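You operate a simulated robot arm through the tools that you are given. There is no shell and no other tool. Be economical: measure what you need, move in short steps, check, and stop when the job is done.

Carry out the task below with a simulated two-armed robot. There is one attempt and no reset: what you move stays moved.

Task
Start the air set up and bring the outlet to 5 bar.
Fine: shut the receiver drain tap, switch the compressor on, wait for 8 bar on the receiver gauge, open the air line valve, then set the regulator.

The check looks at the end state, three seconds after you hand in, the way a careful person would. Anything else that was tipped, shoved, dropped, spilled or broken makes it a failure.

Robot
Two 6-joint arms with fingered hands on one trunk, on a base that drives. Base frame: it is fixed to the floor where the robot stands at the start and does not move with it; the origin is under the middle of the robot, x ahead of it, y to its left, z up. Lengths are in m, angles in rad, forces in N, time in s.
The left shoulder is at the start at [0.05, 0.17, 1.065], the right one opposite. With the tool pointing down near the work surface each hand reaches from about 0.42 to 0.74 m from the robot's upright axis, wherever it stands, measured 20 degrees to its own side. Places, roughly: air line valve [0.7, 0, 0.9]; compressor switch [0.7, 0.3, 0.9]; outlet gauge [1, -0.4, 1]; receiver drain tap [0.6, 0.2, 0.7]; receiver gauge [1, 0.2, 1]; regulator knob [0.8, -0.4, 0.9]. Payload 3.5 kg a hand.
Tool frame (each hand has its own): the origin (TCP) lies between the finger pads and is the grasp point; the fingertips stand 0.026 m ahead of it; z points along the fingers, y is the line along which they close. Largest opening 0.132 m; the body of the gripper starts 0.073 m behind the TCP. The gripper is a hand of 3 fingers: y runs from the thumb to the fingers, the wrist lies at [0, 0, -0.234] in the tool frame, and closing takes about 1.5 s.
Orientation is told as [roll, pitch, yaw] about the base's x, y, z axes, in that order, counted from this pose: with the fingers straight down and closing along the base's y, the tool's x points along the base's -x, its y along +y and its z along -z.

Tools
- The arms move only by the tool send_rows. It takes "left_steps", "right_steps" or both (then of equal length, played together; a hand with none holds still); each is a list of rows, each a list of 3 entries, a list of its own where there are three numbers: the turn, a rotation vector about the tool's x, y, z in rad, then the shift along the tool's x, y, z in m, then the gripper command, from -1 (shut) to 1 (fully open), values between in proportion. In form: [[[wx, wy, wz], [x, y, z], hand], ...]. A call has 1 to 20 rows; each row shifts and turns the commanded pose from where the row before left it, along the tool's axes as they then stand. A row lasts 0.2 s, in which the tool goes at most 0.05 m and 0.15 rad; a call with a longer step from one row to the next is refused whole, and so is a gripper value outside its range. A pose out of reach is approached as far as the arm can. The call stops where the force on the tool passes 40 N (or 10 N more than at its start, if that is more) or the arm is blocked; 0.2 s more then pass. Each finger travels about 0.108 m/s and halts on what it meets, pressing with about 22 N; the grip force reading is that of the motor and also rises with nothing between the fingers. The clock runs only during rows and for 0.2 s after the last one: add rows that do not move to give the fingers time. The reply holds the time, the measured pose of the TCP, the force on the tool along the base axes, the opening and the grip force, in the units named above and with some noise, with the torque about the TCP (base axes, N m) and any sound that the robot's microphone picked up.
- Cameras (640 x 400 px; columns grow to the right, rows downward): "scene" is now at [0.0424, -0.0039, 1.6537]; the picture's right is [-0.02, -1.00, 0.00], its down [-0.73, 0.01, -0.68] and it looks along [0.68, -0.01, -0.73] (base axes); focal length 271 px, centre (320, 200). "left" rides on the left gripper at [-0.062, 0.003, -0.092] in its tool frame; the picture's right is [-0.05, -1.00, 0.00], its down [0.83, -0.04, -0.56] and it looks along [0.55, -0.03, 0.83] (tool axes); focal length 230 px, centre (320, 200). "right" rides on the right gripper at [0.062, 0.003, -0.092] in its tool frame; the picture's right is [-0.05, 1.00, 0.00], its down [-0.83, -0.04, -0.56] and it looks along [-0.55, -0.03, 0.83] (tool axes); focal length 230 px, centre (320, 200). There is no depth. A picture from a camera that has moved, and an enlarged one, comes with that camera's place and axes in the base frame and with its lens.
- capture(camera): a new picture of that camera. It takes no simulated time.
- raise_lower(by): slides the trunk up (or, below 0, down) by that many m; the arms and the scene camera ride with it, the base frame stays. It gives what a move gives, with no picture.
- roll_base(legs): drives the robot by 1 to 6 legs, each [ahead, left, turn to the left] in m, m and rad, along the robot's own axes; the way and the turn of a leg run together, so that a leg with both is an arc; at most 1.5 m and 3.142 rad a leg. The arms and the cameras ride along, it lands a little off, and it stops where it bumps. It gives what a move gives.
- preshape(shape, hand): the hand has 3 fingers and takes this shape, open, in about a second: jaw (thumb against the fingers, like two jaws); tri (thumb and two fingers); tip (a fingertip pinch); poke (one finger out to press); point (the index stretched); flat (the hand flat); cup (the hand cupped); fist (a fist). The gripper value then closes the fingers along that shape, each until it touches; the sizes above hold for jaw. It gives what a move gives, with no picture.
- turn_head(pan, tilt): turns the head with the scene camera to pan (to the left, within 1.501 rad either way) and tilt (down, from -0.506 to 1.204), counted from straight ahead of the robot. It gives what a move gives.
- zoom(camera, box): a new picture of the part [left, top, right, bottom] of that camera's present view, enlarged. It takes no simulated time.
- sign_off(): hands the job in; it is judged then, once.

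Go step by step. Nothing tells you exact positions but the pictures and the camera data: compare them with the known pose of the tool, close in by small moves and look again before you grip or let go. The budget is 120 turns and 92 pictures, counting those below and the enlarged ones. Unless the task says otherwise, let go and move clear before handing in, and close with one line.

The tools are called after "Emit:" by a JSON object that holds its "fn" and its "kwargs". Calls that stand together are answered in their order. send_rows: Moves the arms, as the interface text tells. Its arguments: {"type":"object","properties":{"left_steps":{"type":"array"},"right_steps":{"type":"array"}},"required":[]} The other tools are called the same way: raise_lower (by) slides the trunk up or down; preshape (shape, hand) gives the hand a shape; roll_base (legs) drives the base; turn_head (pan, tilt) turns the head that bears the scene camera; capture (camera) takes a picture; zoom (camera, box) takes an enlarged picture of a part of a camera's view; sign_off () hands the job in.

At the start:

```text
t: 0.0
left_ee_pos: [0.552, 0.2501, 1.1976]
left_ee_rot: [0.001, 0.001, -0.001]
left_ft_force: [0.0, 0.3, 2.0]
left_moment: [-0.01, -0.02, 0.0]
left_grip_width: 0.1318
left_grip_force: 0.0
left_shape: jaw
right_ee_pos: [0.5981, -0.2542, 1.1847]
right_ee_rot: [-0.001, 0.0, 0.001]
right_ft_force: [-0.5, -0.2, -0.1]
right_moment: [0.0, 0.01, 0.0]
right_grip_width: 0.1322
right_grip_force: 0.2
right_shape: jaw
trunk travel left (down, up): [-0.68, 0.03]
robot x, y, heading: [0.0019, 0.0022, 0.001]
head pan, tilt: [-0.016, 0.824]
```

scene: 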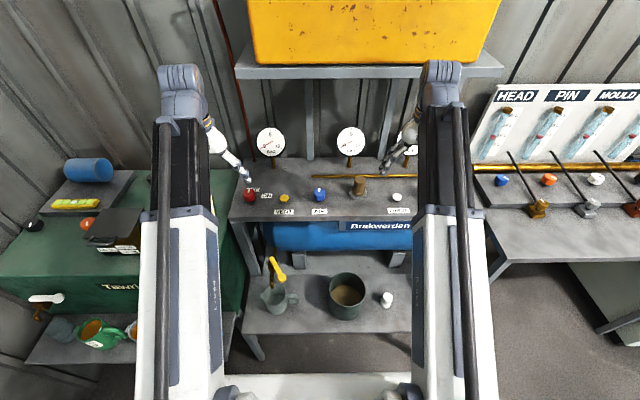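
right: 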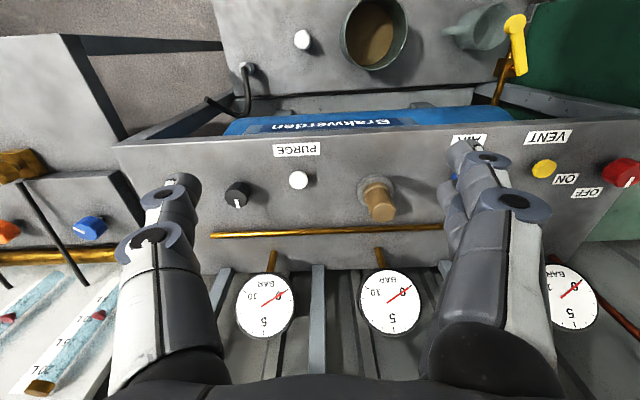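
left: 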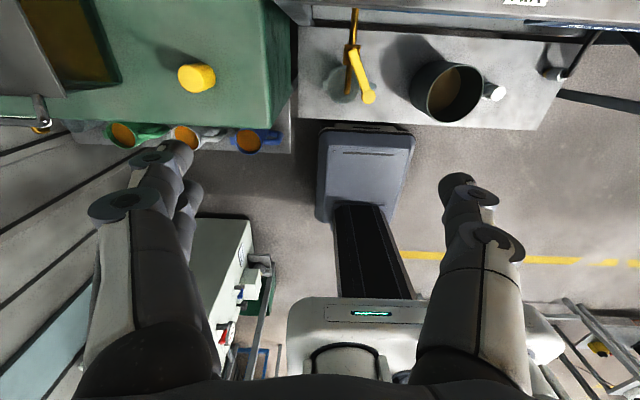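

I see a bench with a panel: a red switch (ON/OFF), a yellow VENT knob, a blue AIR knob, a brass regulator, a white PURGE button, a black knob, and a yellow-handled drain tap below. I'll look closer before moving.

Emit:
{"fn": "zoom", "kwargs": {"camera": "scene", "box": [220, 110, 420, 235]}}

Emit:
{"fn": "zoom", "kwargs": {"camera": "scene", "box": [230, 220, 430, 345]}}

Emit:
{"fn": "zoom", "kwargs": {"camera": "right", "box": [400, 0, 640, 150]}}

Emit:
{"fn": "zoom", "kwargs": {"camera": "right", "box": [180, 130, 640, 350]}}

```text
3.20 times, centred on (320, 172) of scene
camera zoom: at [0.0424, -0.0039, 1.6537], right [-0.02, -1.0, 0.0], down [-0.73, 0.01, -0.68], along [0.68, -0.01, -0.73], focal length 868 px, centre (320, 288)
```

zoom: 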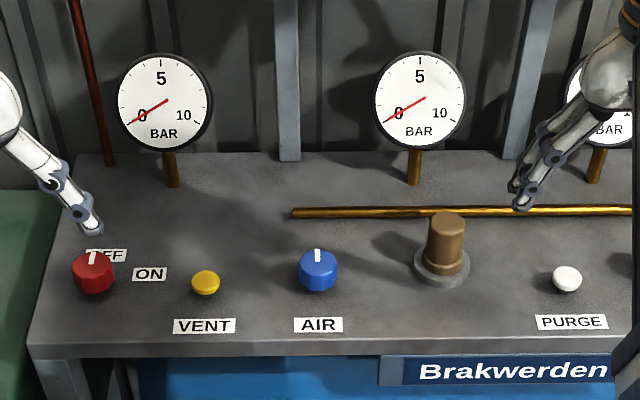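

```text
3.20 times, centred on (330, 282) of scene
camera zoom: at [0.0424, -0.0039, 1.6537], right [-0.02, -1.0, 0.0], down [-0.73, 0.01, -0.68], along [0.68, -0.01, -0.73], focal length 868 px, centre (288, -64)
```

zoom: 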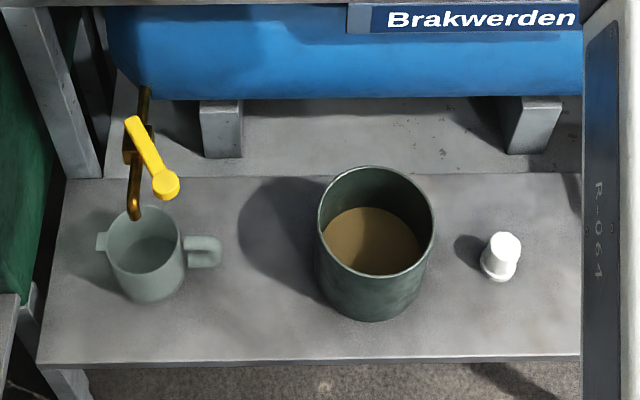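

```text
2.67 times, centred on (520, 75) of right
camera zoom: at [0.5372, -0.2514, 1.2767], right [0.05, 1.0, 0.0], down [0.83, -0.04, 0.56], along [0.55, -0.03, -0.83], focal length 614 px, centre (-213, 533)
```

zoom: 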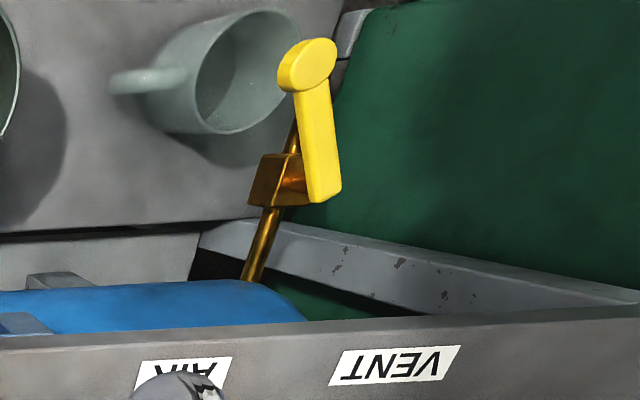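

```text
1.39 times, centred on (410, 240) of right
camera zoom: at [0.5372, -0.2514, 1.2767], right [0.05, 1.0, 0.0], down [0.83, -0.04, 0.56], along [0.55, -0.03, -0.83], focal length 320 px, centre (195, 144)
```

zoom: 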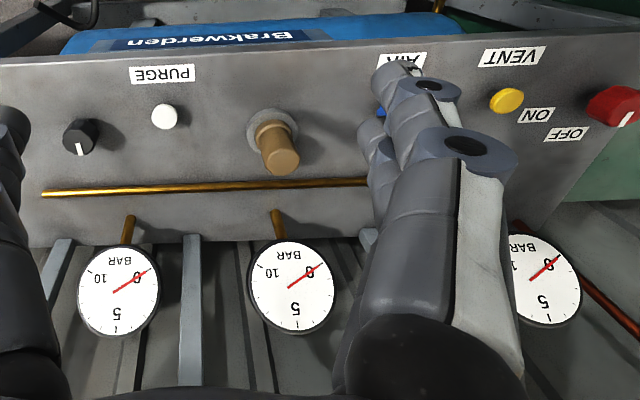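

Triangulation puts the drain lever roughly from pivot [0.605, 0.175, 0.716] to its grip end at [0.517, 0.131, 0.715]. The switch is near [0.737, 0.246, 0.935]; the black knob (regulator) is near [0.75, -0.415, 0.92]. I'll check the lever from the left camera and turn the head to see the right side.

Emit:
{"fn": "zoom", "kwargs": {"camera": "left", "box": [290, 0, 450, 100]}}

Emit:
{"fn": "turn_head", "kwargs": {"pan": 0.0, "tilt": 0.95}}

Emit:
{"fn": "zoom", "kwargs": {"camera": "right", "box": [180, 110, 340, 210]}}

```text
4.00 times, centred on (370, 50) of left
camera zoom: at [0.6129, 0.2523, 1.2906], right [0.05, -1.0, 0.0], down [-0.83, -0.04, 0.56], along [-0.55, -0.03, -0.83], focal length 920 px, centre (120, 800)
```

zoom: 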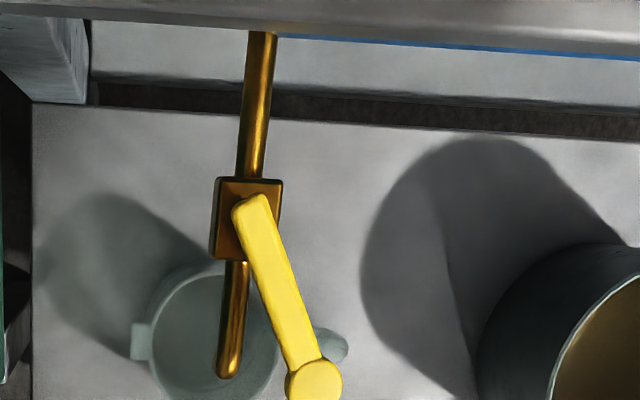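

```text
t: 0.7
left_ee_pos: [0.5514, 0.25, 1.1971]
left_ee_rot: [0.0, 0.0, -0.001]
left_ft_force: [-0.3, 0.2, 0.4]
left_moment: [-0.02, -0.05, -0.02]
left_grip_width: 0.1318
left_grip_force: 0.0
left_shape: jaw
right_ee_pos: [0.5984, -0.2545, 1.1855]
right_ee_rot: [0.0, 0.0, 0.001]
right_ft_force: [-0.4, 0.0, -1.3]
right_moment: [-0.01, 0.0, -0.01]
right_grip_width: 0.1319
right_grip_force: 0.2
right_shape: jaw
trunk travel left (down, up): [-0.68, 0.03]
robot x, y, heading: [0.0023, -0.0001, -0.001]
head pan, tilt: [0.0, 0.949]
```

```text
4.00 times, centred on (260, 160) of right
camera zoom: at [0.5372, -0.2514, 1.2767], right [0.05, 1.0, 0.0], down [0.83, -0.04, 0.56], along [0.55, -0.03, -0.83], focal length 920 px, centre (560, 360)
```

zoom: 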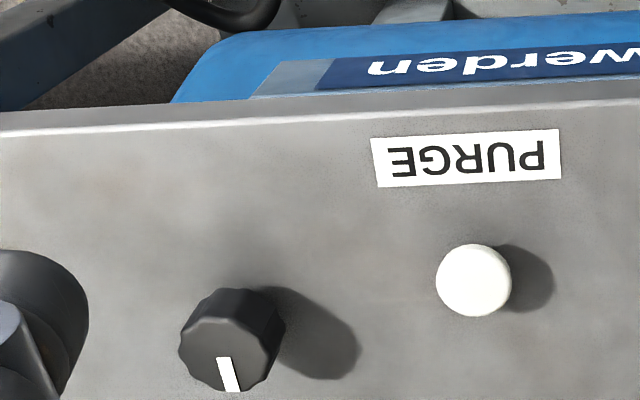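

The lever turns about a vertical axis at about [0.608, 0.182] and stands about 30° off the pipe; shutting means swinging its tip to -y, across the pipe. I'll pull the right hand back and up, close and tilt the left fingers slightly forward, then lower the trunk.

Emit:
{"fn": "send_rows", "kwargs": {"left_steps": [[[0, -0.1, 0], [0, 0, 0], -1], [[0, -0.1, 0], [0, 0, 0], -1], [[0, -0.1, 0], [0, 0, 0], -1], [[0, -0.1, 0], [0, 0, 0], -1], [[0, 0, 0], [0, 0, 0], -1], [[0, 0, 0], [0, 0, 0], -1], [[0, 0, 0], [0, 0, 0], -1], [[0, 0, 0], [0, 0, 0], -1]], "right_steps": [[[0, 0, 0], [0.04, 0, -0.02], 1], [[0, 0, 0], [0.04, 0, -0.02], 1], [[0, 0, 0], [0.02, 0, -0.02], 1], [[0, 0, 0], [0, 0, 0], 1], [[0, 0, 0], [0, 0, 0], 1], [[0, 0, 0], [0, 0, 0], 1], [[0, 0, 0], [0, 0, 0], 1], [[0, 0, 0], [0, 0, 0], 1]]}}

Emit:
{"fn": "raise_lower", "kwargs": {"by": -0.15}}

Emit:
{"fn": "capture", "kwargs": {"camera": "left"}}

Emit:
{"fn": "capture", "kwargs": {"camera": "scene"}}

```text
t: 2.5
left_ee_pos: [0.5517, 0.2515, 1.1976]
left_ee_rot: [0.0, -0.401, 0.0]
left_ft_force: [0.4, -0.3, -0.7]
left_moment: [0.01, -0.02, -0.01]
left_grip_width: 0.0
left_grip_force: 22.1
left_shape: jaw
right_ee_pos: [0.5292, -0.2577, 1.1938]
right_ee_rot: [-0.002, -0.006, 0.0]
right_ft_force: [-0.2, 0.6, 1.0]
right_moment: [-0.03, 0.0, 0.01]
right_grip_width: 0.1317
right_grip_force: 0.1
right_shape: jaw
right hand out of reach, approached as far as the arm can: row 2, 3
trunk travel left (down, up): [-0.68, 0.03]
robot x, y, heading: [0.0025, -0.0017, -0.002]
head pan, tilt: [0.0, 0.949]
```

```text
t: 4.2
left_ee_pos: [0.5502, 0.2494, 1.0466]
left_ee_rot: [0.0, -0.4, 0.0]
left_ft_force: [-0.5, 0.0, 0.6]
left_moment: [0.05, 0.02, -0.02]
left_grip_width: 0.0002
left_grip_force: 22.0
left_shape: jaw
right_ee_pos: [0.5279, -0.258, 1.0429]
right_ee_rot: [-0.001, -0.008, 0.0]
right_ft_force: [0.3, 0.9, -0.5]
right_moment: [0.01, 0.0, -0.01]
right_grip_width: 0.1318
right_grip_force: 0.0
right_shape: jaw
trunk travel left (down, up): [-0.53, 0.18]
robot x, y, heading: [-0.0014, 0.0019, 0.001]
head pan, tilt: [0.0, 0.949]
```

```text
82 pictures are left
camera left: at [0.5715, 0.2524, 1.1572], right [0.05, -1.0, 0.02], down [-0.98, -0.04, 0.19], along [-0.19, -0.03, -0.98], focal length 230 px, centre (320, 200)
```

left: 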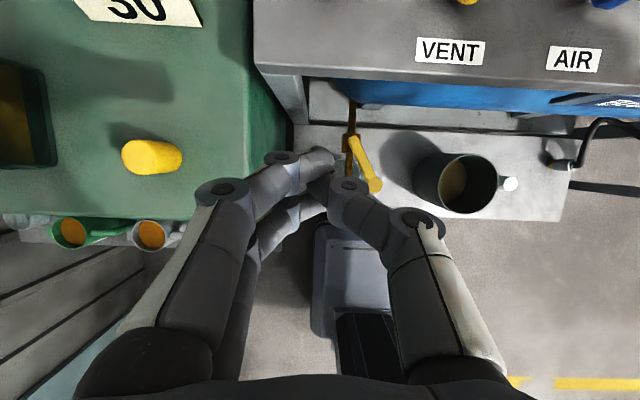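

```text
81 pictures are left
camera scene: at [0.0355, -0.0027, 1.4941], right [0.0, -1.0, 0.0], down [-0.81, 0.0, -0.58], along [0.58, 0.0, -0.81], focal length 271 px, centre (320, 200)
```

scene: 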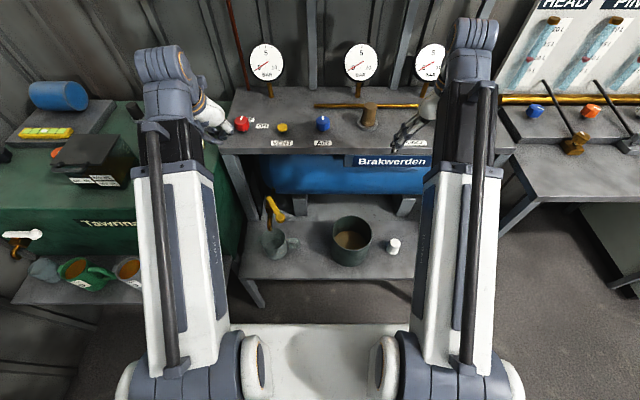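

The lever tip is at about [0.53, 0.134, 0.717], with the spout close by on its +y side. I'll move the closed left fingers to hover outside the tip, on the +y side, and check.

Emit:
{"fn": "send_rows", "kwargs": {"left_steps": [[[0, 0, 0], [0.021, -0.0121, 0.0294], -1], [[0, 0, 0], [0.021, -0.0121, 0.0294], -1], [[0, 0, 0], [0.021, -0.0121, 0.0294], -1], [[0, 0, 0], [0.021, -0.0121, 0.0294], -1], [[0, 0, 0], [0.021, -0.0121, 0.0294], -1], [[0, 0, 0], [0.021, -0.0121, 0.0294], -1], [[0, 0, 0], [0.021, -0.0121, 0.0294], -1], [[0, 0, 0], [0, 0, 0], -1]]}}

Emit:
{"fn": "zoom", "kwargs": {"camera": "scene", "box": [200, 150, 360, 250]}}

Emit:
{"fn": "capture", "kwargs": {"camera": "left"}}

```text
t: 6.0
left_ee_pos: [0.5643, 0.1668, 0.8108]
left_ee_rot: [0.001, -0.399, 0.0]
left_ft_force: [0.5, 0.1, -0.2]
left_moment: [0.01, 0.0, 0.0]
left_grip_width: 0.0
left_grip_force: 21.8
left_shape: jaw
left hand out of reach, approached as far as the arm can: row 3, 4, 5, 6, 7
right_ee_pos: [0.5276, -0.2584, 1.0427]
right_ee_rot: [-0.002, -0.007, 0.001]
right_ft_force: [0.5, 0.1, 0.1]
right_moment: [-0.01, 0.0, -0.03]
right_grip_width: 0.1317
right_grip_force: 0.1
right_shape: jaw
trunk travel left (down, up): [-0.53, 0.18]
robot x, y, heading: [-0.0024, 0.0041, -0.0]
head pan, tilt: [0.0, 0.949]
```

```text
4.00 times, centred on (280, 200) of scene
camera zoom: at [0.0356, -0.0027, 1.4941], right [0.0, -1.0, 0.0], down [-0.81, 0.0, -0.58], along [0.58, 0.0, -0.81], focal length 1085 px, centre (480, 200)
```

zoom: 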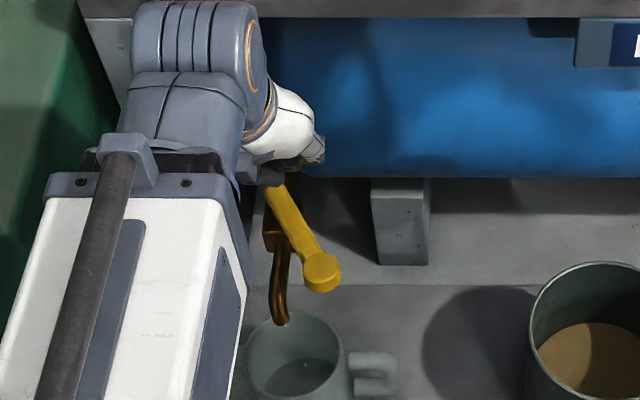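

```text
79 pictures are left
camera left: at [0.5853, 0.1676, 0.9207], right [0.05, -1.0, 0.02], down [-0.98, -0.04, 0.19], along [-0.19, -0.03, -0.98], focal length 230 px, centre (320, 200)
```

left: 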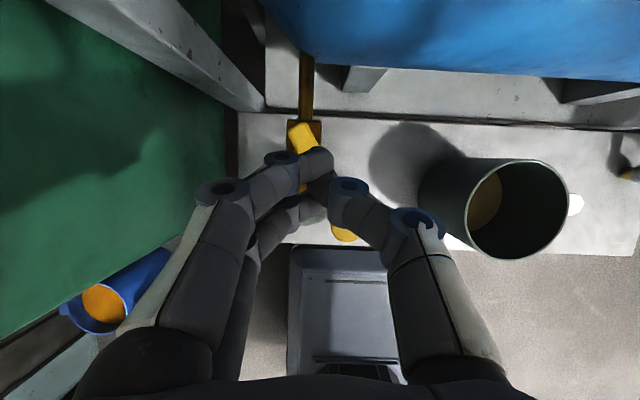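

The arm can't fold in that close, so I'll back the base off by 0.10 m and check again.

Emit:
{"fn": "roll_base", "kwargs": {"legs": [[-0.1, 0, 0]]}}

Emit:
{"fn": "zoom", "kwargs": {"camera": "scene", "box": [200, 130, 360, 230]}}

Emit:
{"fn": "capture", "kwargs": {"camera": "left"}}

```text
t: 7.2
left_ee_pos: [0.4634, 0.1654, 0.8123]
left_ee_rot: [0.001, -0.401, 0.002]
left_ft_force: [0.2, -0.6, 0.2]
left_moment: [-0.01, -0.02, 0.01]
left_grip_width: 0.0
left_grip_force: 21.7
left_shape: jaw
right_ee_pos: [0.4267, -0.2585, 1.043]
right_ee_rot: [-0.003, -0.009, 0.0]
right_ft_force: [0.4, -0.4, -0.3]
right_moment: [0.02, 0.01, 0.01]
right_grip_width: 0.1319
right_grip_force: 0.1
right_shape: jaw
trunk travel left (down, up): [-0.53, 0.18]
robot x, y, heading: [-0.0987, -0.0034, -0.001]
head pan, tilt: [0.0, 0.949]
```

```text
4.00 times, centred on (280, 180) of scene
camera zoom: at [-0.0657, -0.0027, 1.4941], right [0.0, -1.0, 0.0], down [-0.81, 0.0, -0.58], along [0.58, 0.0, -0.81], focal length 1085 px, centre (480, 280)
```

zoom: 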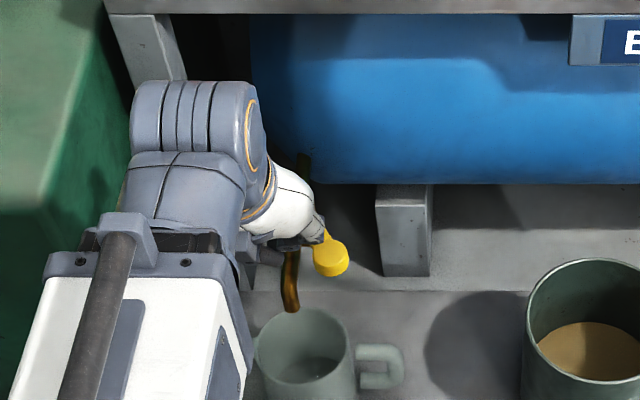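

```text
77 pictures are left
camera left: at [0.4842, 0.1676, 0.9214], right [0.05, -1.0, 0.02], down [-0.98, -0.04, 0.19], along [-0.19, -0.03, -0.98], focal length 230 px, centre (320, 200)
```

left: 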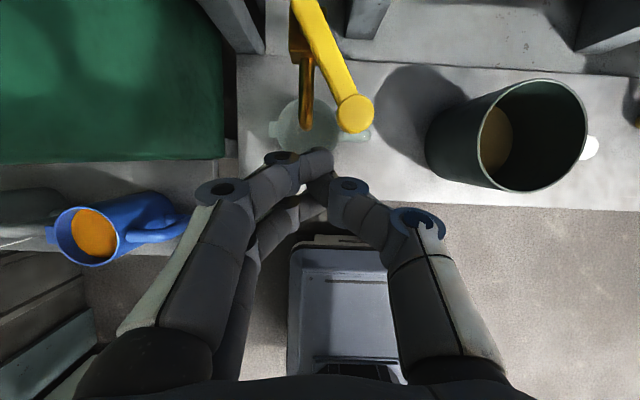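

Clear view now: knob at about [0.522, 0.134, 0.71], spout well below at z about 0.66. I'll lower the fingers beside the knob.

Emit:
{"fn": "send_rows", "kwargs": {"left_steps": [[[0, 0, 0], [0.002, 0.0, 0.03], -1], [[0, 0, 0], [0.002, 0.001, 0.03], -1], [[0, 0, 0], [0.003, 0.002, 0.035], -1], [[0, 0, 0], [0, 0, 0], -1]]}}

Emit:
{"fn": "zoom", "kwargs": {"camera": "left", "box": [240, 0, 480, 150]}}

```text
t: 8.2
left_ee_pos: [0.4952, 0.1696, 0.7221]
left_ee_rot: [0.001, -0.399, 0.0]
left_ft_force: [-0.3, 0.1, -0.7]
left_moment: [0.01, -0.01, 0.01]
left_grip_width: 0.0002
left_grip_force: 21.7
left_shape: jaw
right_ee_pos: [0.4272, -0.2588, 1.0429]
right_ee_rot: [-0.002, -0.006, 0.0]
right_ft_force: [-0.9, 1.2, -0.3]
right_moment: [0.0, -0.01, -0.03]
right_grip_width: 0.1319
right_grip_force: 0.0
right_shape: jaw
trunk travel left (down, up): [-0.53, 0.18]
robot x, y, heading: [-0.1018, -0.0009, 0.0]
head pan, tilt: [0.0, 0.949]
```

```text
2.67 times, centred on (360, 75) of left
camera zoom: at [0.5161, 0.1714, 0.8315], right [0.05, -1.0, 0.02], down [-0.98, -0.04, 0.19], along [-0.19, -0.03, -0.98], focal length 614 px, centre (213, 533)
```

zoom: 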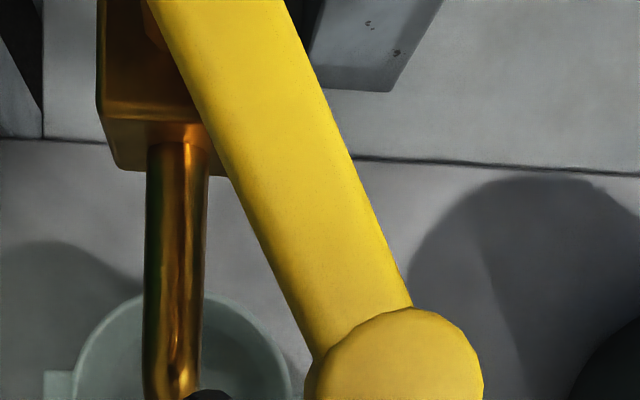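

The fingers are beside the knob on its outer side. I'll sweep along the arc in two stages.

Emit:
{"fn": "send_rows", "kwargs": {"left_steps": [[[0, 0, 0], [-0.012, -0.01, 0.0051], -1], [[0, 0, 0], [-0.0074, -0.011, 0.0031], -1], [[0, 0, 0], [-0.0083, -0.01, 0.0035], -1], [[0, 0, 0], [-0.0064, -0.01, 0.0027], -1], [[0, 0, 0], [-0.0064, -0.009, 0.0027], -1], [[0, 0, 0], [0, 0, 0], -1]]}}

Emit:
{"fn": "zoom", "kwargs": {"camera": "left", "box": [240, 0, 480, 150]}}

```text
t: 9.6
left_ee_pos: [0.5382, 0.1184, 0.7208]
left_ee_rot: [0.0, -0.4, 0.001]
left_ft_force: [0.2, 0.1, 0.0]
left_moment: [0.02, -0.04, -0.02]
left_grip_width: 0.0
left_grip_force: 22.4
left_shape: jaw
right_ee_pos: [0.4272, -0.2575, 1.043]
right_ee_rot: [-0.002, -0.007, -0.001]
right_ft_force: [0.5, -0.2, 0.7]
right_moment: [-0.04, 0.02, 0.0]
right_grip_width: 0.1319
right_grip_force: 0.1
right_shape: jaw
trunk travel left (down, up): [-0.53, 0.18]
robot x, y, heading: [-0.1042, 0.0006, -0.002]
head pan, tilt: [0.0, 0.949]
```

```text
2.67 times, centred on (360, 75) of left
camera zoom: at [0.5592, 0.1205, 0.8309], right [0.05, -1.0, 0.02], down [-0.98, -0.04, 0.19], along [-0.19, -0.03, -0.98], focal length 614 px, centre (213, 533)
```

zoom: 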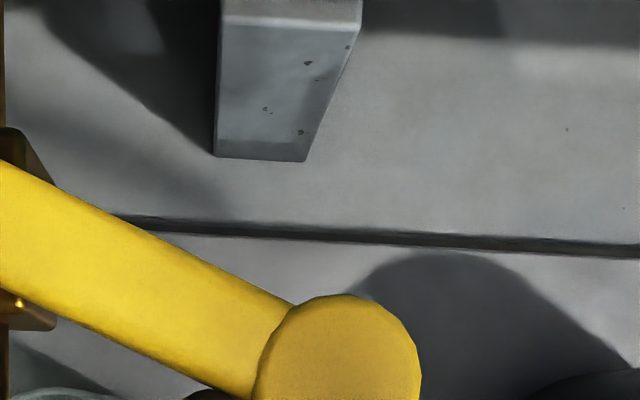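

The lever follows, now about 60°. Continuing to across the pipe.

Emit:
{"fn": "send_rows", "kwargs": {"left_steps": [[[0, 0, 0], [-0.0083, -0.007, 0.0035], -1], [[0, 0, 0], [-0.0083, -0.005, 0.0035], -1], [[0, 0, 0], [-0.0092, -0.005, 0.0039], -1], [[0, 0, 0], [-0.0101, -0.003, 0.0043], -1], [[0, 0, 0], [0, 0, 0], -1]]}}

Emit:
{"fn": "zoom", "kwargs": {"camera": "left", "box": [160, 0, 480, 200]}}

```text
t: 10.6
left_ee_pos: [0.5668, 0.1006, 0.7159]
left_ee_rot: [0.005, -0.376, 0.001]
left_ft_force: [-14.3, 2.5, 0.2]
left_moment: [0.03, 0.2, 0.12]
left_grip_width: 0.0001
left_grip_force: 21.7
left_shape: jaw
right_ee_pos: [0.4266, -0.2571, 1.0424]
right_ee_rot: [-0.003, -0.006, 0.001]
right_ft_force: [0.1, -0.1, 0.0]
right_moment: [0.01, 0.03, -0.03]
right_grip_width: 0.1318
right_grip_force: 0.1
right_shape: jaw
trunk travel left (down, up): [-0.53, 0.18]
robot x, y, heading: [-0.0993, 0.0045, -0.0]
head pan, tilt: [0.0, 0.949]
stopped in row 5 (left hand): the force on the tool passed its limit at 46 N (the readings are from after the stop); the commanded pose is now the measured one
```

```text
2.00 times, centred on (320, 100) of left
camera zoom: at [0.5902, 0.1035, 0.8265], right [0.05, -1.0, 0.02], down [-0.98, -0.05, 0.21], along [-0.21, -0.03, -0.98], focal length 460 px, centre (320, 400)
```

zoom: 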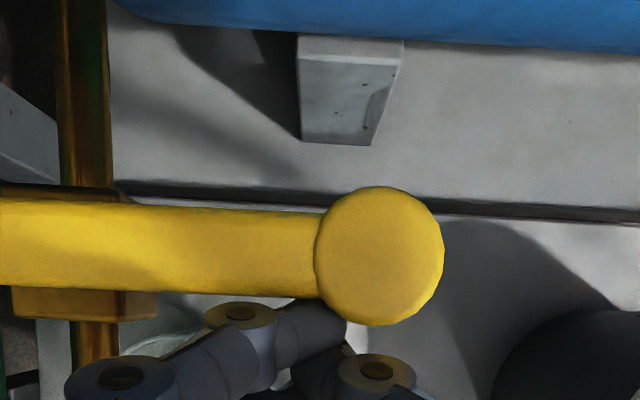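

The lever stands squarely across the pipe, at its stop: the drain is shut. I'll back the hand off, lift it, and raise the trunk again.

Emit:
{"fn": "send_rows", "kwargs": {"left_steps": [[[0, 0, 0], [0.028, 0, -0.011], -1], [[0, 0, 0], [0.028, 0, -0.011], -1], [[0, 0.1, 0], [-0.015, 0, -0.037], -1], [[0, 0.1, 0], [-0.01, 0, -0.038], -1], [[0, 0.1, 0], [-0.006, 0, -0.039], -1], [[0, 0.076, 0], [0, 0, -0.04], -1], [[0, 0, 0], [0, 0, -0.04], -1], [[0, 0, 0], [0, 0, -0.04], -1], [[0, 0, 0], [0, 0, -0.04], -1], [[0, 0, 0], [0, 0, -0.02], -1]]}}

Emit:
{"fn": "raise_lower", "kwargs": {"by": 0.15}}

Emit:
{"fn": "capture", "kwargs": {"camera": "left"}}

Emit:
{"fn": "capture", "kwargs": {"camera": "scene"}}

```text
t: 12.8
left_ee_pos: [0.503, 0.1023, 1.0174]
left_ee_rot: [0.004, -0.007, 0.003]
left_ft_force: [0.0, 0.1, 0.8]
left_moment: [0.0, 0.01, 0.02]
left_grip_width: 0.0
left_grip_force: 21.8
left_shape: jaw
right_ee_pos: [0.4261, -0.2581, 1.0436]
right_ee_rot: [-0.001, -0.007, -0.001]
right_ft_force: [-0.1, -0.2, -0.2]
right_moment: [-0.04, 0.02, 0.03]
right_grip_width: 0.1319
right_grip_force: 0.1
right_shape: jaw
trunk travel left (down, up): [-0.53, 0.18]
robot x, y, heading: [-0.1036, -0.0016, -0.001]
head pan, tilt: [0.0, 0.949]
```

```text
t: 14.6
left_ee_pos: [0.5031, 0.1013, 1.1672]
left_ee_rot: [0.004, -0.006, 0.002]
left_ft_force: [0.2, -1.1, 0.6]
left_moment: [0.02, 0.01, 0.02]
left_grip_width: 0.0001
left_grip_force: 22.4
left_shape: jaw
right_ee_pos: [0.4269, -0.2581, 1.1928]
right_ee_rot: [-0.002, -0.005, 0.0]
right_ft_force: [-0.3, -0.3, -0.5]
right_moment: [0.01, 0.01, 0.01]
right_grip_width: 0.1318
right_grip_force: 0.1
right_shape: jaw
trunk travel left (down, up): [-0.68, 0.03]
robot x, y, heading: [-0.1025, -0.0045, -0.001]
head pan, tilt: [0.0, 0.949]
```

```text
73 pictures are left
camera left: at [0.5639, 0.1035, 1.2604], right [0.05, -1.0, 0.0], down [-0.83, -0.05, 0.55], along [-0.55, -0.03, -0.84], focal length 230 px, centre (320, 200)
```

left: 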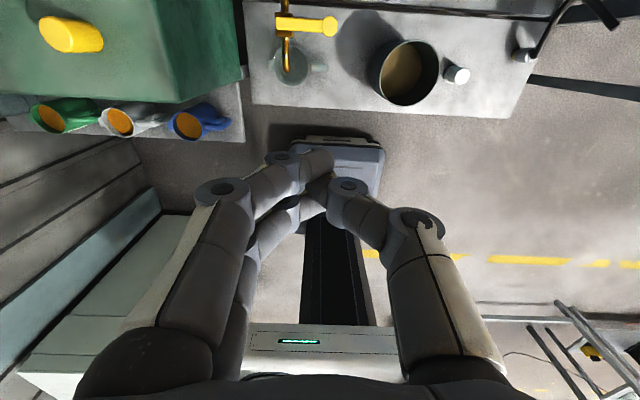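

```text
72 pictures are left
camera scene: at [-0.0656, -0.0026, 1.644], right [0.0, -1.0, 0.0], down [-0.81, 0.0, -0.58], along [0.58, 0.0, -0.81], focal length 271 px, centre (320, 200)
```

scene: 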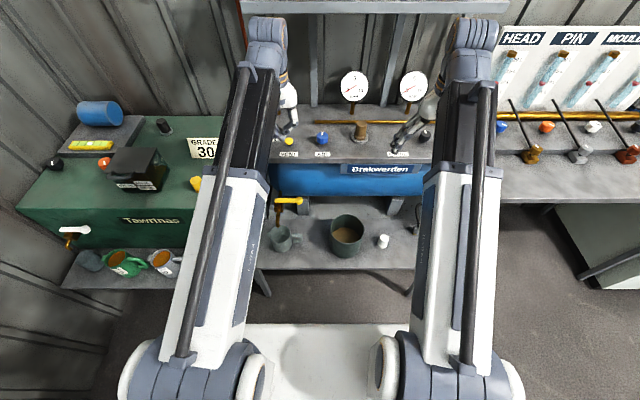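

The drain stays shut across the pipe. Now I'll drive forward so the panel comes into reach of both hands.

Emit:
{"fn": "roll_base", "kwargs": {"legs": [[0.17, 0, 0]]}}

Emit:
{"fn": "send_rows", "kwargs": {"left_steps": [[[0, 0, 0], [0, 0.03, 0], 0.0], [[0, 0, 0], [0, 0.03, 0], 0.0], [[0, 0, 0], [0, 0.03, 0], 0.0], [[0, 0, 0], [0, 0.03, 0], 0.0], [[0, 0, 0], [0, 0.025, 0], 0.0], [[0, 0, 0], [0, 0, 0], 0.0]]}}

Emit:
{"fn": "capture", "kwargs": {"camera": "scene"}}

Emit:
{"fn": "capture", "kwargs": {"camera": "right"}}

```text
t: 16.0
left_ee_pos: [0.6766, 0.1009, 1.1668]
left_ee_rot: [0.005, -0.007, 0.002]
left_ft_force: [0.6, 0.5, 0.5]
left_moment: [0.02, 0.04, 0.01]
left_grip_width: 0.0
left_grip_force: 22.5
left_shape: jaw
right_ee_pos: [0.6016, -0.2575, 1.194]
right_ee_rot: [-0.002, -0.006, 0.0]
right_ft_force: [0.2, 0.0, 0.4]
right_moment: [0.01, 0.02, -0.03]
right_grip_width: 0.132
right_grip_force: 0.0
right_shape: jaw
trunk travel left (down, up): [-0.68, 0.03]
robot x, y, heading: [0.0731, -0.0011, 0.002]
head pan, tilt: [0.0, 0.949]
```

```text
t: 17.4
left_ee_pos: [0.6758, 0.2464, 1.1673]
left_ee_rot: [0.003, -0.007, 0.002]
left_ft_force: [-0.4, -0.3, -0.5]
left_moment: [0.03, 0.01, 0.01]
left_grip_width: 0.0661
left_grip_force: 0.0
left_shape: jaw
right_ee_pos: [0.5991, -0.2582, 1.1928]
right_ee_rot: [-0.002, -0.008, -0.001]
right_ft_force: [0.2, 0.3, -0.2]
right_moment: [0.0, 0.0, 0.01]
right_grip_width: 0.1319
right_grip_force: 0.1
right_shape: jaw
trunk travel left (down, up): [-0.68, 0.03]
robot x, y, heading: [0.0687, -0.0003, -0.002]
head pan, tilt: [0.0, 0.949]
```

```text
71 pictures are left
camera scene: at [0.1069, -0.0026, 1.6441], right [0.0, -1.0, 0.0], down [-0.81, 0.0, -0.58], along [0.58, 0.0, -0.81], focal length 271 px, centre (320, 200)
```

scene: 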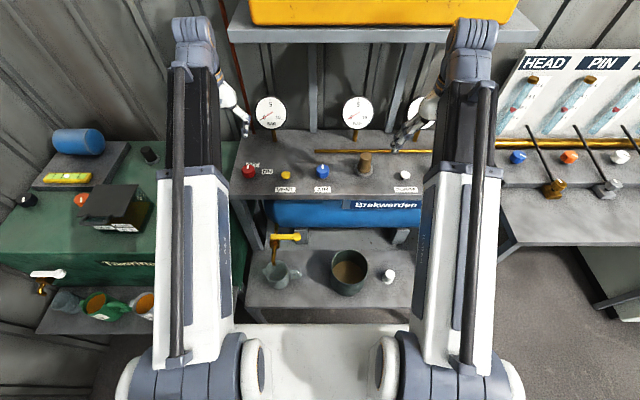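

```text
70 pictures are left
camera right: at [0.5376, -0.2546, 1.2841], right [0.05, 1.0, 0.0], down [0.83, -0.04, 0.56], along [0.56, -0.03, -0.83], focal length 230 px, centre (320, 200)
```

right: 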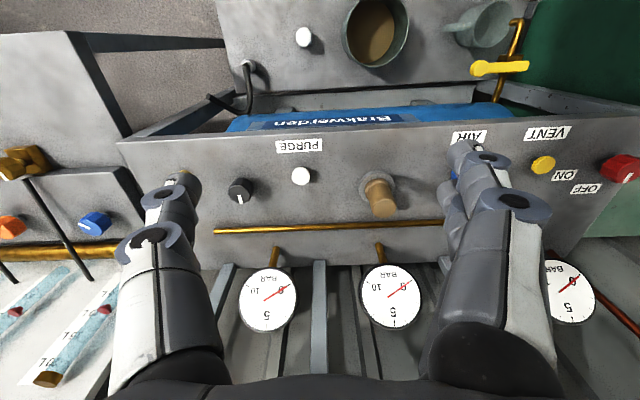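

The panel is in view; I'll zoom on the switch, its labels and the other controls.

Emit:
{"fn": "zoom", "kwargs": {"camera": "scene", "box": [225, 130, 353, 210]}}

Emit:
{"fn": "zoom", "kwargs": {"camera": "right", "box": [512, 120, 640, 200]}}

```text
5.00 times, centred on (289, 170) of scene
camera zoom: at [0.1069, -0.0026, 1.6441], right [0.0, -1.0, 0.0], down [-0.81, 0.0, -0.58], along [0.58, 0.0, -0.81], focal length 1356 px, centre (475, 350)
```

zoom: 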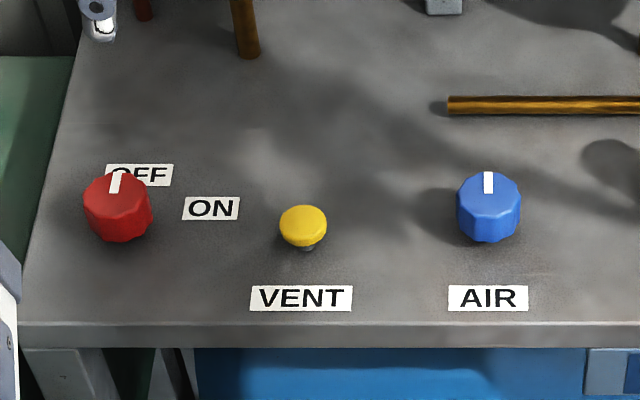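

```text
5.00 times, centred on (576, 160) of right
camera zoom: at [0.5376, -0.2546, 1.2841], right [0.05, 1.0, 0.0], down [0.83, -0.04, 0.56], along [0.56, -0.03, -0.83], focal length 1150 px, centre (-960, 400)
```

zoom: 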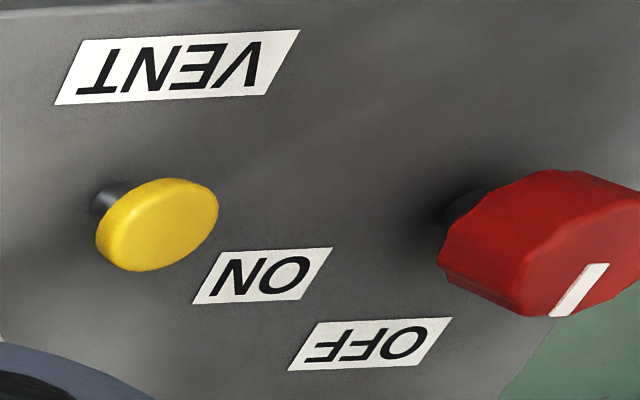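

Red switch top is at about [0.730, 0.241, 0.95]; ON lies clockwise (pointer to -y). I'll hover the left hand over it, pre-turned counter-clockwise, and check alignment.

Emit:
{"fn": "send_rows", "kwargs": {"left_steps": [[[0, 0, 0], [-0.0108, -0.001, 0.0334], 0.1], [[0, 0, 0], [-0.0108, -0.001, 0.0334], 0.1], [[0, 0, 0], [-0.0108, -0.001, 0.0334], 0.1], [[0, 0, 0], [-0.0108, -0.001, 0.0334], 0.1], [[0, 0, 0], [-0.0108, -0.001, 0.0334], 0.1], [[0, 0, -0.15], [0, 0, 0], 0.1], [[0, 0, -0.15], [0, 0, 0], 0.1], [[0, 0, -0.15], [0, 0, 0], 0.1], [[0, 0, -0.15], [0, 0, 0], 0.1], [[0, 0, 0], [0, 0, 0], 0.1]]}}

Emit:
{"fn": "capture", "kwargs": {"camera": "left"}}

Emit:
{"fn": "zoom", "kwargs": {"camera": "scene", "box": [200, 100, 328, 180]}}

Emit:
{"fn": "zoom", "kwargs": {"camera": "right", "box": [480, 70, 640, 170]}}

```text
t: 19.6
left_ee_pos: [0.7312, 0.2414, 1.0012]
left_ee_rot: [-0.002, -0.007, 0.602]
left_ft_force: [-0.2, -1.0, -0.9]
left_moment: [0.01, 0.0, -0.01]
left_grip_width: 0.072
left_grip_force: 0.1
left_shape: jaw
right_ee_pos: [0.5994, -0.2588, 1.1931]
right_ee_rot: [-0.001, -0.007, 0.0]
right_ft_force: [-0.5, -0.8, -0.5]
right_moment: [-0.02, 0.0, -0.02]
right_grip_width: 0.1322
right_grip_force: 0.0
right_shape: jaw
trunk travel left (down, up): [-0.68, 0.03]
robot x, y, heading: [0.0704, -0.0035, -0.003]
head pan, tilt: [0.0, 0.949]
```

```text
67 pictures are left
camera left: at [0.7792, 0.2776, 1.0947], right [0.61, -0.79, 0.0], down [-0.66, -0.51, 0.55], along [-0.43, -0.34, -0.84], focal length 230 px, centre (320, 200)
```

left: 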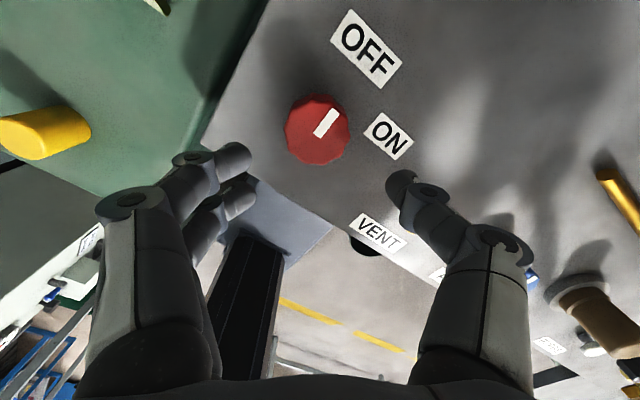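

```text
5.00 times, centred on (264, 140) of scene
camera zoom: at [0.107, -0.0025, 1.6441], right [0.0, -1.0, 0.0], down [-0.81, 0.0, -0.58], along [0.58, 0.0, -0.81], focal length 1356 px, centre (600, 500)
```

zoom: 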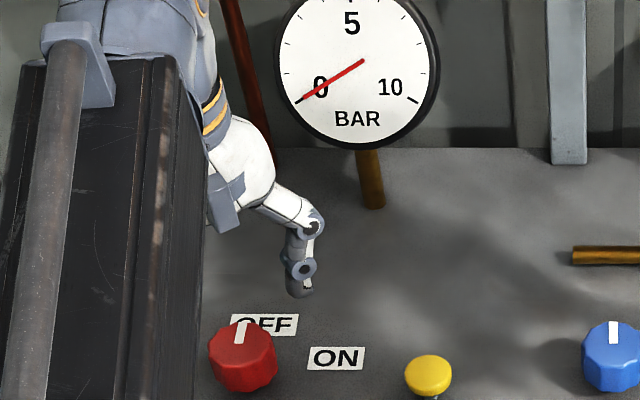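

```text
4.00 times, centred on (560, 120) of right
camera zoom: at [0.5376, -0.2545, 1.2841], right [0.05, 1.0, 0.0], down [0.83, -0.04, 0.56], along [0.56, -0.03, -0.83], focal length 920 px, centre (-640, 520)
```

zoom: 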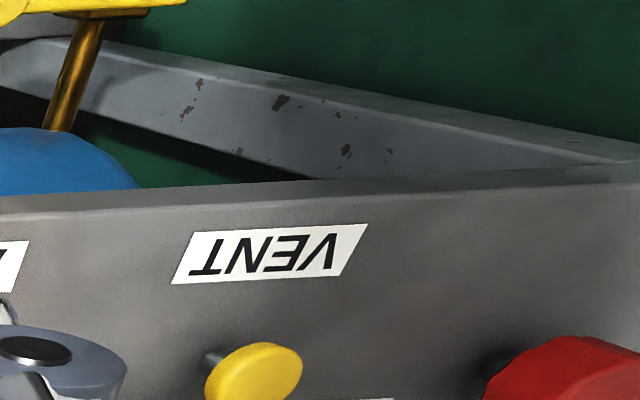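

Refined: knob centre about [0.742, 0.248], top z 0.942, panel z about 0.898. Shifting over, descending around it, then gripping.

Emit:
{"fn": "send_rows", "kwargs": {"left_steps": [[[0, 0, 0], [-0.013, 0, 0], 0.1], [[0, 0, 0], [0, 0, 0.025], 0.1], [[0, 0, 0], [0, 0, 0.025], 0.1], [[0, 0, 0], [0, 0, 0.018], 0.1], [[0, 0, 0], [0, 0, 0], 0.1]]}}

Emit:
{"fn": "capture", "kwargs": {"camera": "left"}}

```text
t: 20.8
left_ee_pos: [0.7416, 0.2509, 0.9342]
left_ee_rot: [-0.004, -0.008, 0.602]
left_ft_force: [0.2, 0.2, 0.3]
left_moment: [0.0, 0.0, -0.02]
left_grip_width: 0.072
left_grip_force: 0.2
left_shape: jaw
right_ee_pos: [0.5991, -0.2569, 1.1934]
right_ee_rot: [-0.002, -0.008, 0.0]
right_ft_force: [-0.3, 0.2, -0.9]
right_moment: [0.01, -0.01, -0.03]
right_grip_width: 0.1318
right_grip_force: 0.1
right_shape: jaw
trunk travel left (down, up): [-0.68, 0.03]
robot x, y, heading: [0.0712, 0.0011, 0.006]
head pan, tilt: [0.0, 0.949]
```

```text
64 pictures are left
camera left: at [0.791, 0.2863, 1.0273], right [0.61, -0.79, 0.0], down [-0.66, -0.51, 0.55], along [-0.43, -0.34, -0.84], focal length 230 px, centre (320, 200)
```

left: 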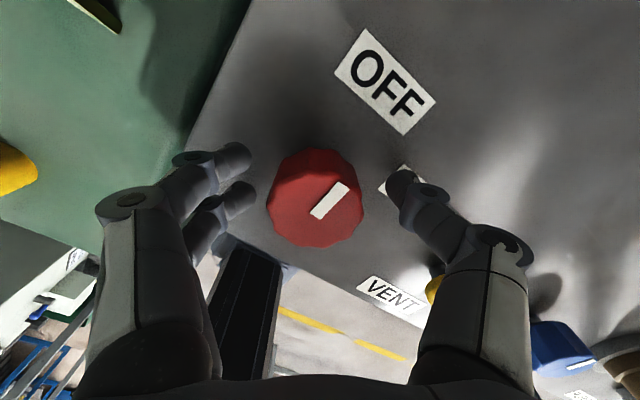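

Well centred. Closing on the knob.

Emit:
{"fn": "send_rows", "kwargs": {"left_steps": [[[0, 0, 0], [0, 0, 0], -0.5], [[0, 0, 0], [0, 0, 0], -0.6], [[0, 0, 0], [0, 0, 0], -0.7], [[0, 0, 0], [0, 0, 0], -0.8]]}}

Emit:
{"fn": "send_rows", "kwargs": {"left_steps": [[[0, 0, 0.12], [0, 0, 0], -0.8], [[0, 0, 0.12], [0, 0, 0], -0.8], [[0, 0, 0.12], [0, 0, 0], -0.8], [[0, 0, 0.12], [0, 0, 0], -0.8], [[0, 0, 0.12], [0, 0, 0], -0.8], [[0, 0, 0.12], [0, 0, 0], -0.8], [[0, 0, 0.12], [0, 0, 0], -0.8], [[0, 0, 0.12], [0, 0, 0], -0.8], [[0, 0, 0], [0, 0, 0], -0.8]]}}

Emit:
{"fn": "capture", "kwargs": {"camera": "left"}}

```text
t: 21.8
left_ee_pos: [0.7438, 0.2499, 0.935]
left_ee_rot: [-0.001, -0.008, 0.602]
left_ft_force: [0.4, 1.9, -2.4]
left_moment: [0.03, 0.01, 0.0]
left_grip_width: 0.0343
left_grip_force: 21.5
left_shape: jaw
right_ee_pos: [0.5997, -0.258, 1.1932]
right_ee_rot: [-0.002, -0.007, 0.0]
right_ft_force: [1.4, 0.5, -0.1]
right_moment: [-0.01, 0.0, 0.01]
right_grip_width: 0.1318
right_grip_force: 0.1
right_shape: jaw
trunk travel left (down, up): [-0.68, 0.03]
robot x, y, heading: [0.0709, 0.0008, 0.003]
head pan, tilt: [0.0, 0.949]
```

```text
t: 23.8
left_ee_pos: [0.7406, 0.2491, 0.934]
left_ee_rot: [0.006, -0.005, -0.362]
left_ft_force: [-0.1, -3.0, 6.5]
left_moment: [-0.17, 0.01, -0.05]
left_grip_width: 0.0342
left_grip_force: 22.0
left_shape: jaw
right_ee_pos: [0.5986, -0.2589, 1.1929]
right_ee_rot: [-0.002, -0.011, -0.001]
right_ft_force: [-0.5, 0.1, 0.1]
right_moment: [0.01, 0.03, -0.01]
right_grip_width: 0.1319
right_grip_force: 0.0
right_shape: jaw
trunk travel left (down, up): [-0.68, 0.03]
robot x, y, heading: [0.0715, 0.0009, -0.002]
head pan, tilt: [0.0, 0.949]
```

```text
63 pictures are left
camera left: at [0.7994, 0.2288, 1.0268], right [-0.3, -0.95, -0.01], down [-0.8, 0.25, 0.55], along [-0.52, 0.17, -0.84], focal length 230 px, centre (320, 200)
```

left: 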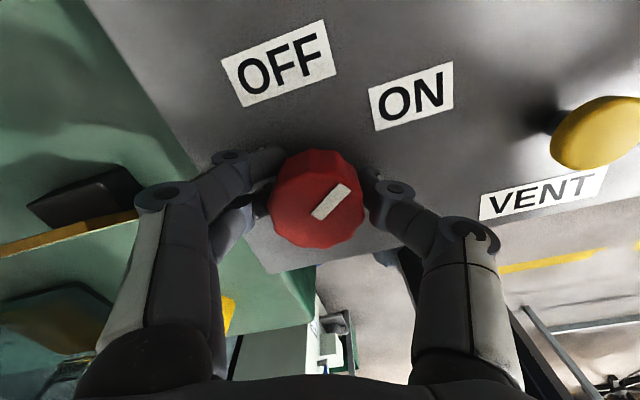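

The knob turned with the hand and points nearly to ON. I'll continue until it meets its stop or a click.

Emit:
{"fn": "send_rows", "kwargs": {"left_steps": [[[0, 0, 0.1], [0, 0, 0], -0.8], [[0, 0, 0.1], [0, 0, 0], -0.8], [[0, 0, 0.1], [0, 0, 0], -0.8], [[0, 0, 0], [0, 0, 0], -0.8]]}}

Emit:
{"fn": "capture", "kwargs": {"camera": "left"}}

Emit:
{"fn": "zoom", "kwargs": {"camera": "scene", "box": [240, 80, 400, 180]}}

```text
t: 24.8
left_ee_pos: [0.7412, 0.2489, 0.9337]
left_ee_rot: [0.007, -0.004, -0.661]
left_ft_force: [4.2, -8.7, 7.4]
left_moment: [-0.17, -0.04, 0.5]
left_grip_width: 0.0348
left_grip_force: 22.3
left_shape: jaw
right_ee_pos: [0.5988, -0.2593, 1.1926]
right_ee_rot: [0.001, -0.007, -0.001]
right_ft_force: [0.0, -0.6, -1.1]
right_moment: [-0.01, 0.02, 0.02]
right_grip_width: 0.1319
right_grip_force: 0.1
right_shape: jaw
trunk travel left (down, up): [-0.68, 0.03]
robot x, y, heading: [0.0722, 0.001, 0.003]
head pan, tilt: [0.0, 0.949]
```

```text
62 pictures are left
camera left: at [0.7911, 0.2119, 1.0262], right [-0.57, -0.82, -0.01], down [-0.69, 0.47, 0.55], along [-0.45, 0.32, -0.83], focal length 230 px, centre (320, 200)
```

left: 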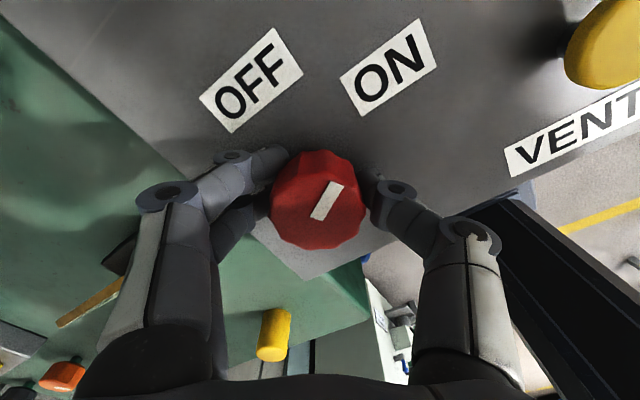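

```text
4.00 times, centred on (320, 130) of scene
camera zoom: at [0.1068, -0.0039, 1.6441], right [0.0, -1.0, 0.0], down [-0.81, 0.0, -0.58], along [0.58, 0.0, -0.81], focal length 1085 px, centre (320, 480)
```

zoom: 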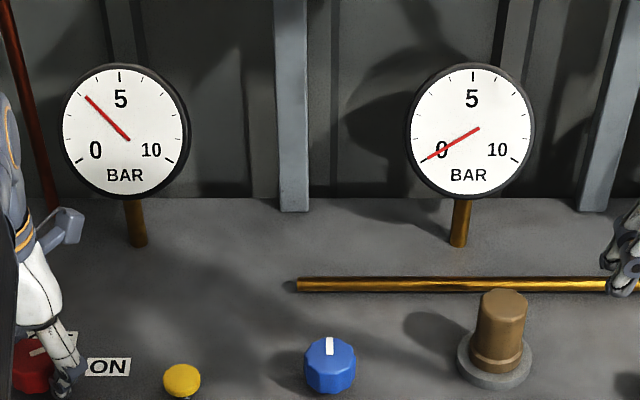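

The compressor is on (receiver gauge about 3 bar and rising), and the knob is at its stop. I'll let go, lift clear and square the hand.

Emit:
{"fn": "send_rows", "kwargs": {"left_steps": [[[0, 0, 0], [0, 0, 0], 0.1], [[0, 0, 0], [0, 0, 0], 0.1], [[0, 0, 0], [0, 0, -0.03], 0.1], [[0, 0, 0], [0, 0, -0.04], 0.1], [[0, 0, 0], [0, 0, -0.03], 0.1], [[0, 0, -0.15], [0, 0, 0], 0.1], [[0, 0, -0.15], [0, 0, 0], 0.1], [[0, 0, -0.15], [0, 0, 0], 0.1], [[0, 0, -0.15], [0, 0, 0], 0.1], [[0, 0, -0.06], [0, 0, 0], 0.1]]}}

Emit:
{"fn": "send_rows", "kwargs": {"left_steps": [[[0, 0, 0], [0, -0.044, 0], 0.1], [[0, 0, 0], [0, -0.044, 0], 0.1], [[0, 0, 0], [0, -0.044, 0], 0.1], [[0, 0, 0], [0, -0.044, 0], 0.1], [[0, 0, 0], [0, -0.044, 0], 0.1], [[0, 0, 0], [0, -0.043, 0], 0.1], [[0, 0, 0], [0, 0, 0], 0.1]]}}

Emit:
{"fn": "capture", "kwargs": {"camera": "left"}}

Emit:
{"fn": "capture", "kwargs": {"camera": "scene"}}

```text
t: 27.0
left_ee_pos: [0.7412, 0.2503, 1.0321]
left_ee_rot: [0.005, -0.005, 0.003]
left_ft_force: [0.6, 0.5, -0.2]
left_moment: [0.0, 0.0, 0.02]
left_grip_width: 0.0717
left_grip_force: 0.2
left_shape: jaw
right_ee_pos: [0.6002, -0.2596, 1.1933]
right_ee_rot: [-0.002, -0.007, 0.0]
right_ft_force: [0.6, 0.5, -0.4]
right_moment: [0.02, -0.01, 0.01]
right_grip_width: 0.1318
right_grip_force: 0.2
right_shape: jaw
trunk travel left (down, up): [-0.68, 0.03]
robot x, y, heading: [0.0737, 0.0005, -0.003]
head pan, tilt: [0.0, 0.949]
```

```text
t: 28.6
left_ee_pos: [0.7393, -0.0141, 1.0347]
left_ee_rot: [0.003, -0.008, 0.002]
left_ft_force: [0.7, 0.1, -0.2]
left_moment: [-0.02, -0.02, 0.0]
left_grip_width: 0.0719
left_grip_force: 0.1
left_shape: jaw
right_ee_pos: [0.6001, -0.2575, 1.1939]
right_ee_rot: [-0.003, -0.008, 0.0]
right_ft_force: [-0.1, 0.8, -0.9]
right_moment: [0.01, 0.03, 0.03]
right_grip_width: 0.1318
right_grip_force: 0.1
right_shape: jaw
trunk travel left (down, up): [-0.68, 0.03]
robot x, y, heading: [0.0692, -0.0008, -0.0]
head pan, tilt: [0.0, 0.949]
```

```text
60 pictures are left
camera left: at [0.8001, -0.0121, 1.1281], right [0.05, -1.0, 0.0], down [-0.83, -0.05, 0.55], along [-0.55, -0.03, -0.84], focal length 230 px, centre (320, 200)
```

left: 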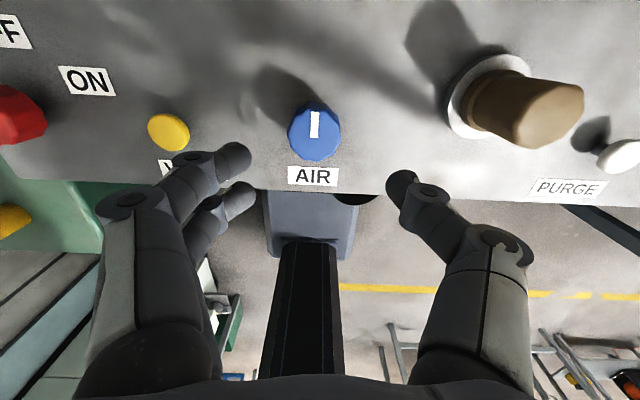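

```text
59 pictures are left
camera scene: at [0.1069, -0.0024, 1.6441], right [0.0, -1.0, 0.0], down [-0.81, 0.0, -0.58], along [0.58, 0.0, -0.81], focal length 271 px, centre (320, 200)
```

scene: 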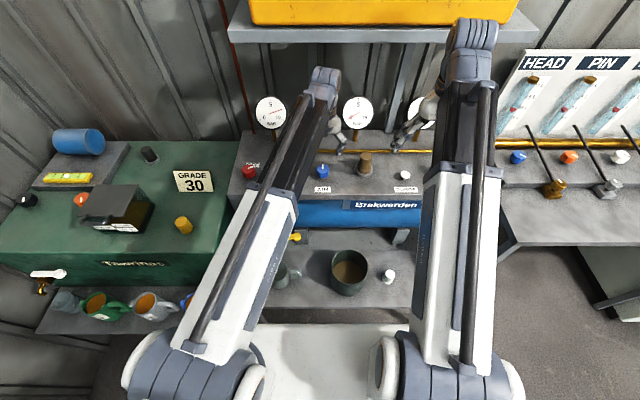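

The receiver gauge is moving; I'll read it closely, and check clearance to the tall brass part.

Emit:
{"fn": "zoom", "kwargs": {"camera": "scene", "box": [230, 80, 430, 205]}}

```text
3.20 times, centred on (330, 142) of scene
camera zoom: at [0.1069, -0.0024, 1.6441], right [0.0, -1.0, 0.0], down [-0.81, 0.0, -0.58], along [0.58, 0.0, -0.81], focal length 868 px, centre (288, 384)
```

zoom: 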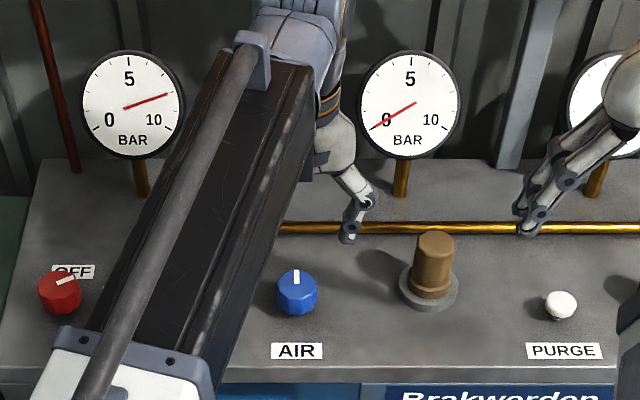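

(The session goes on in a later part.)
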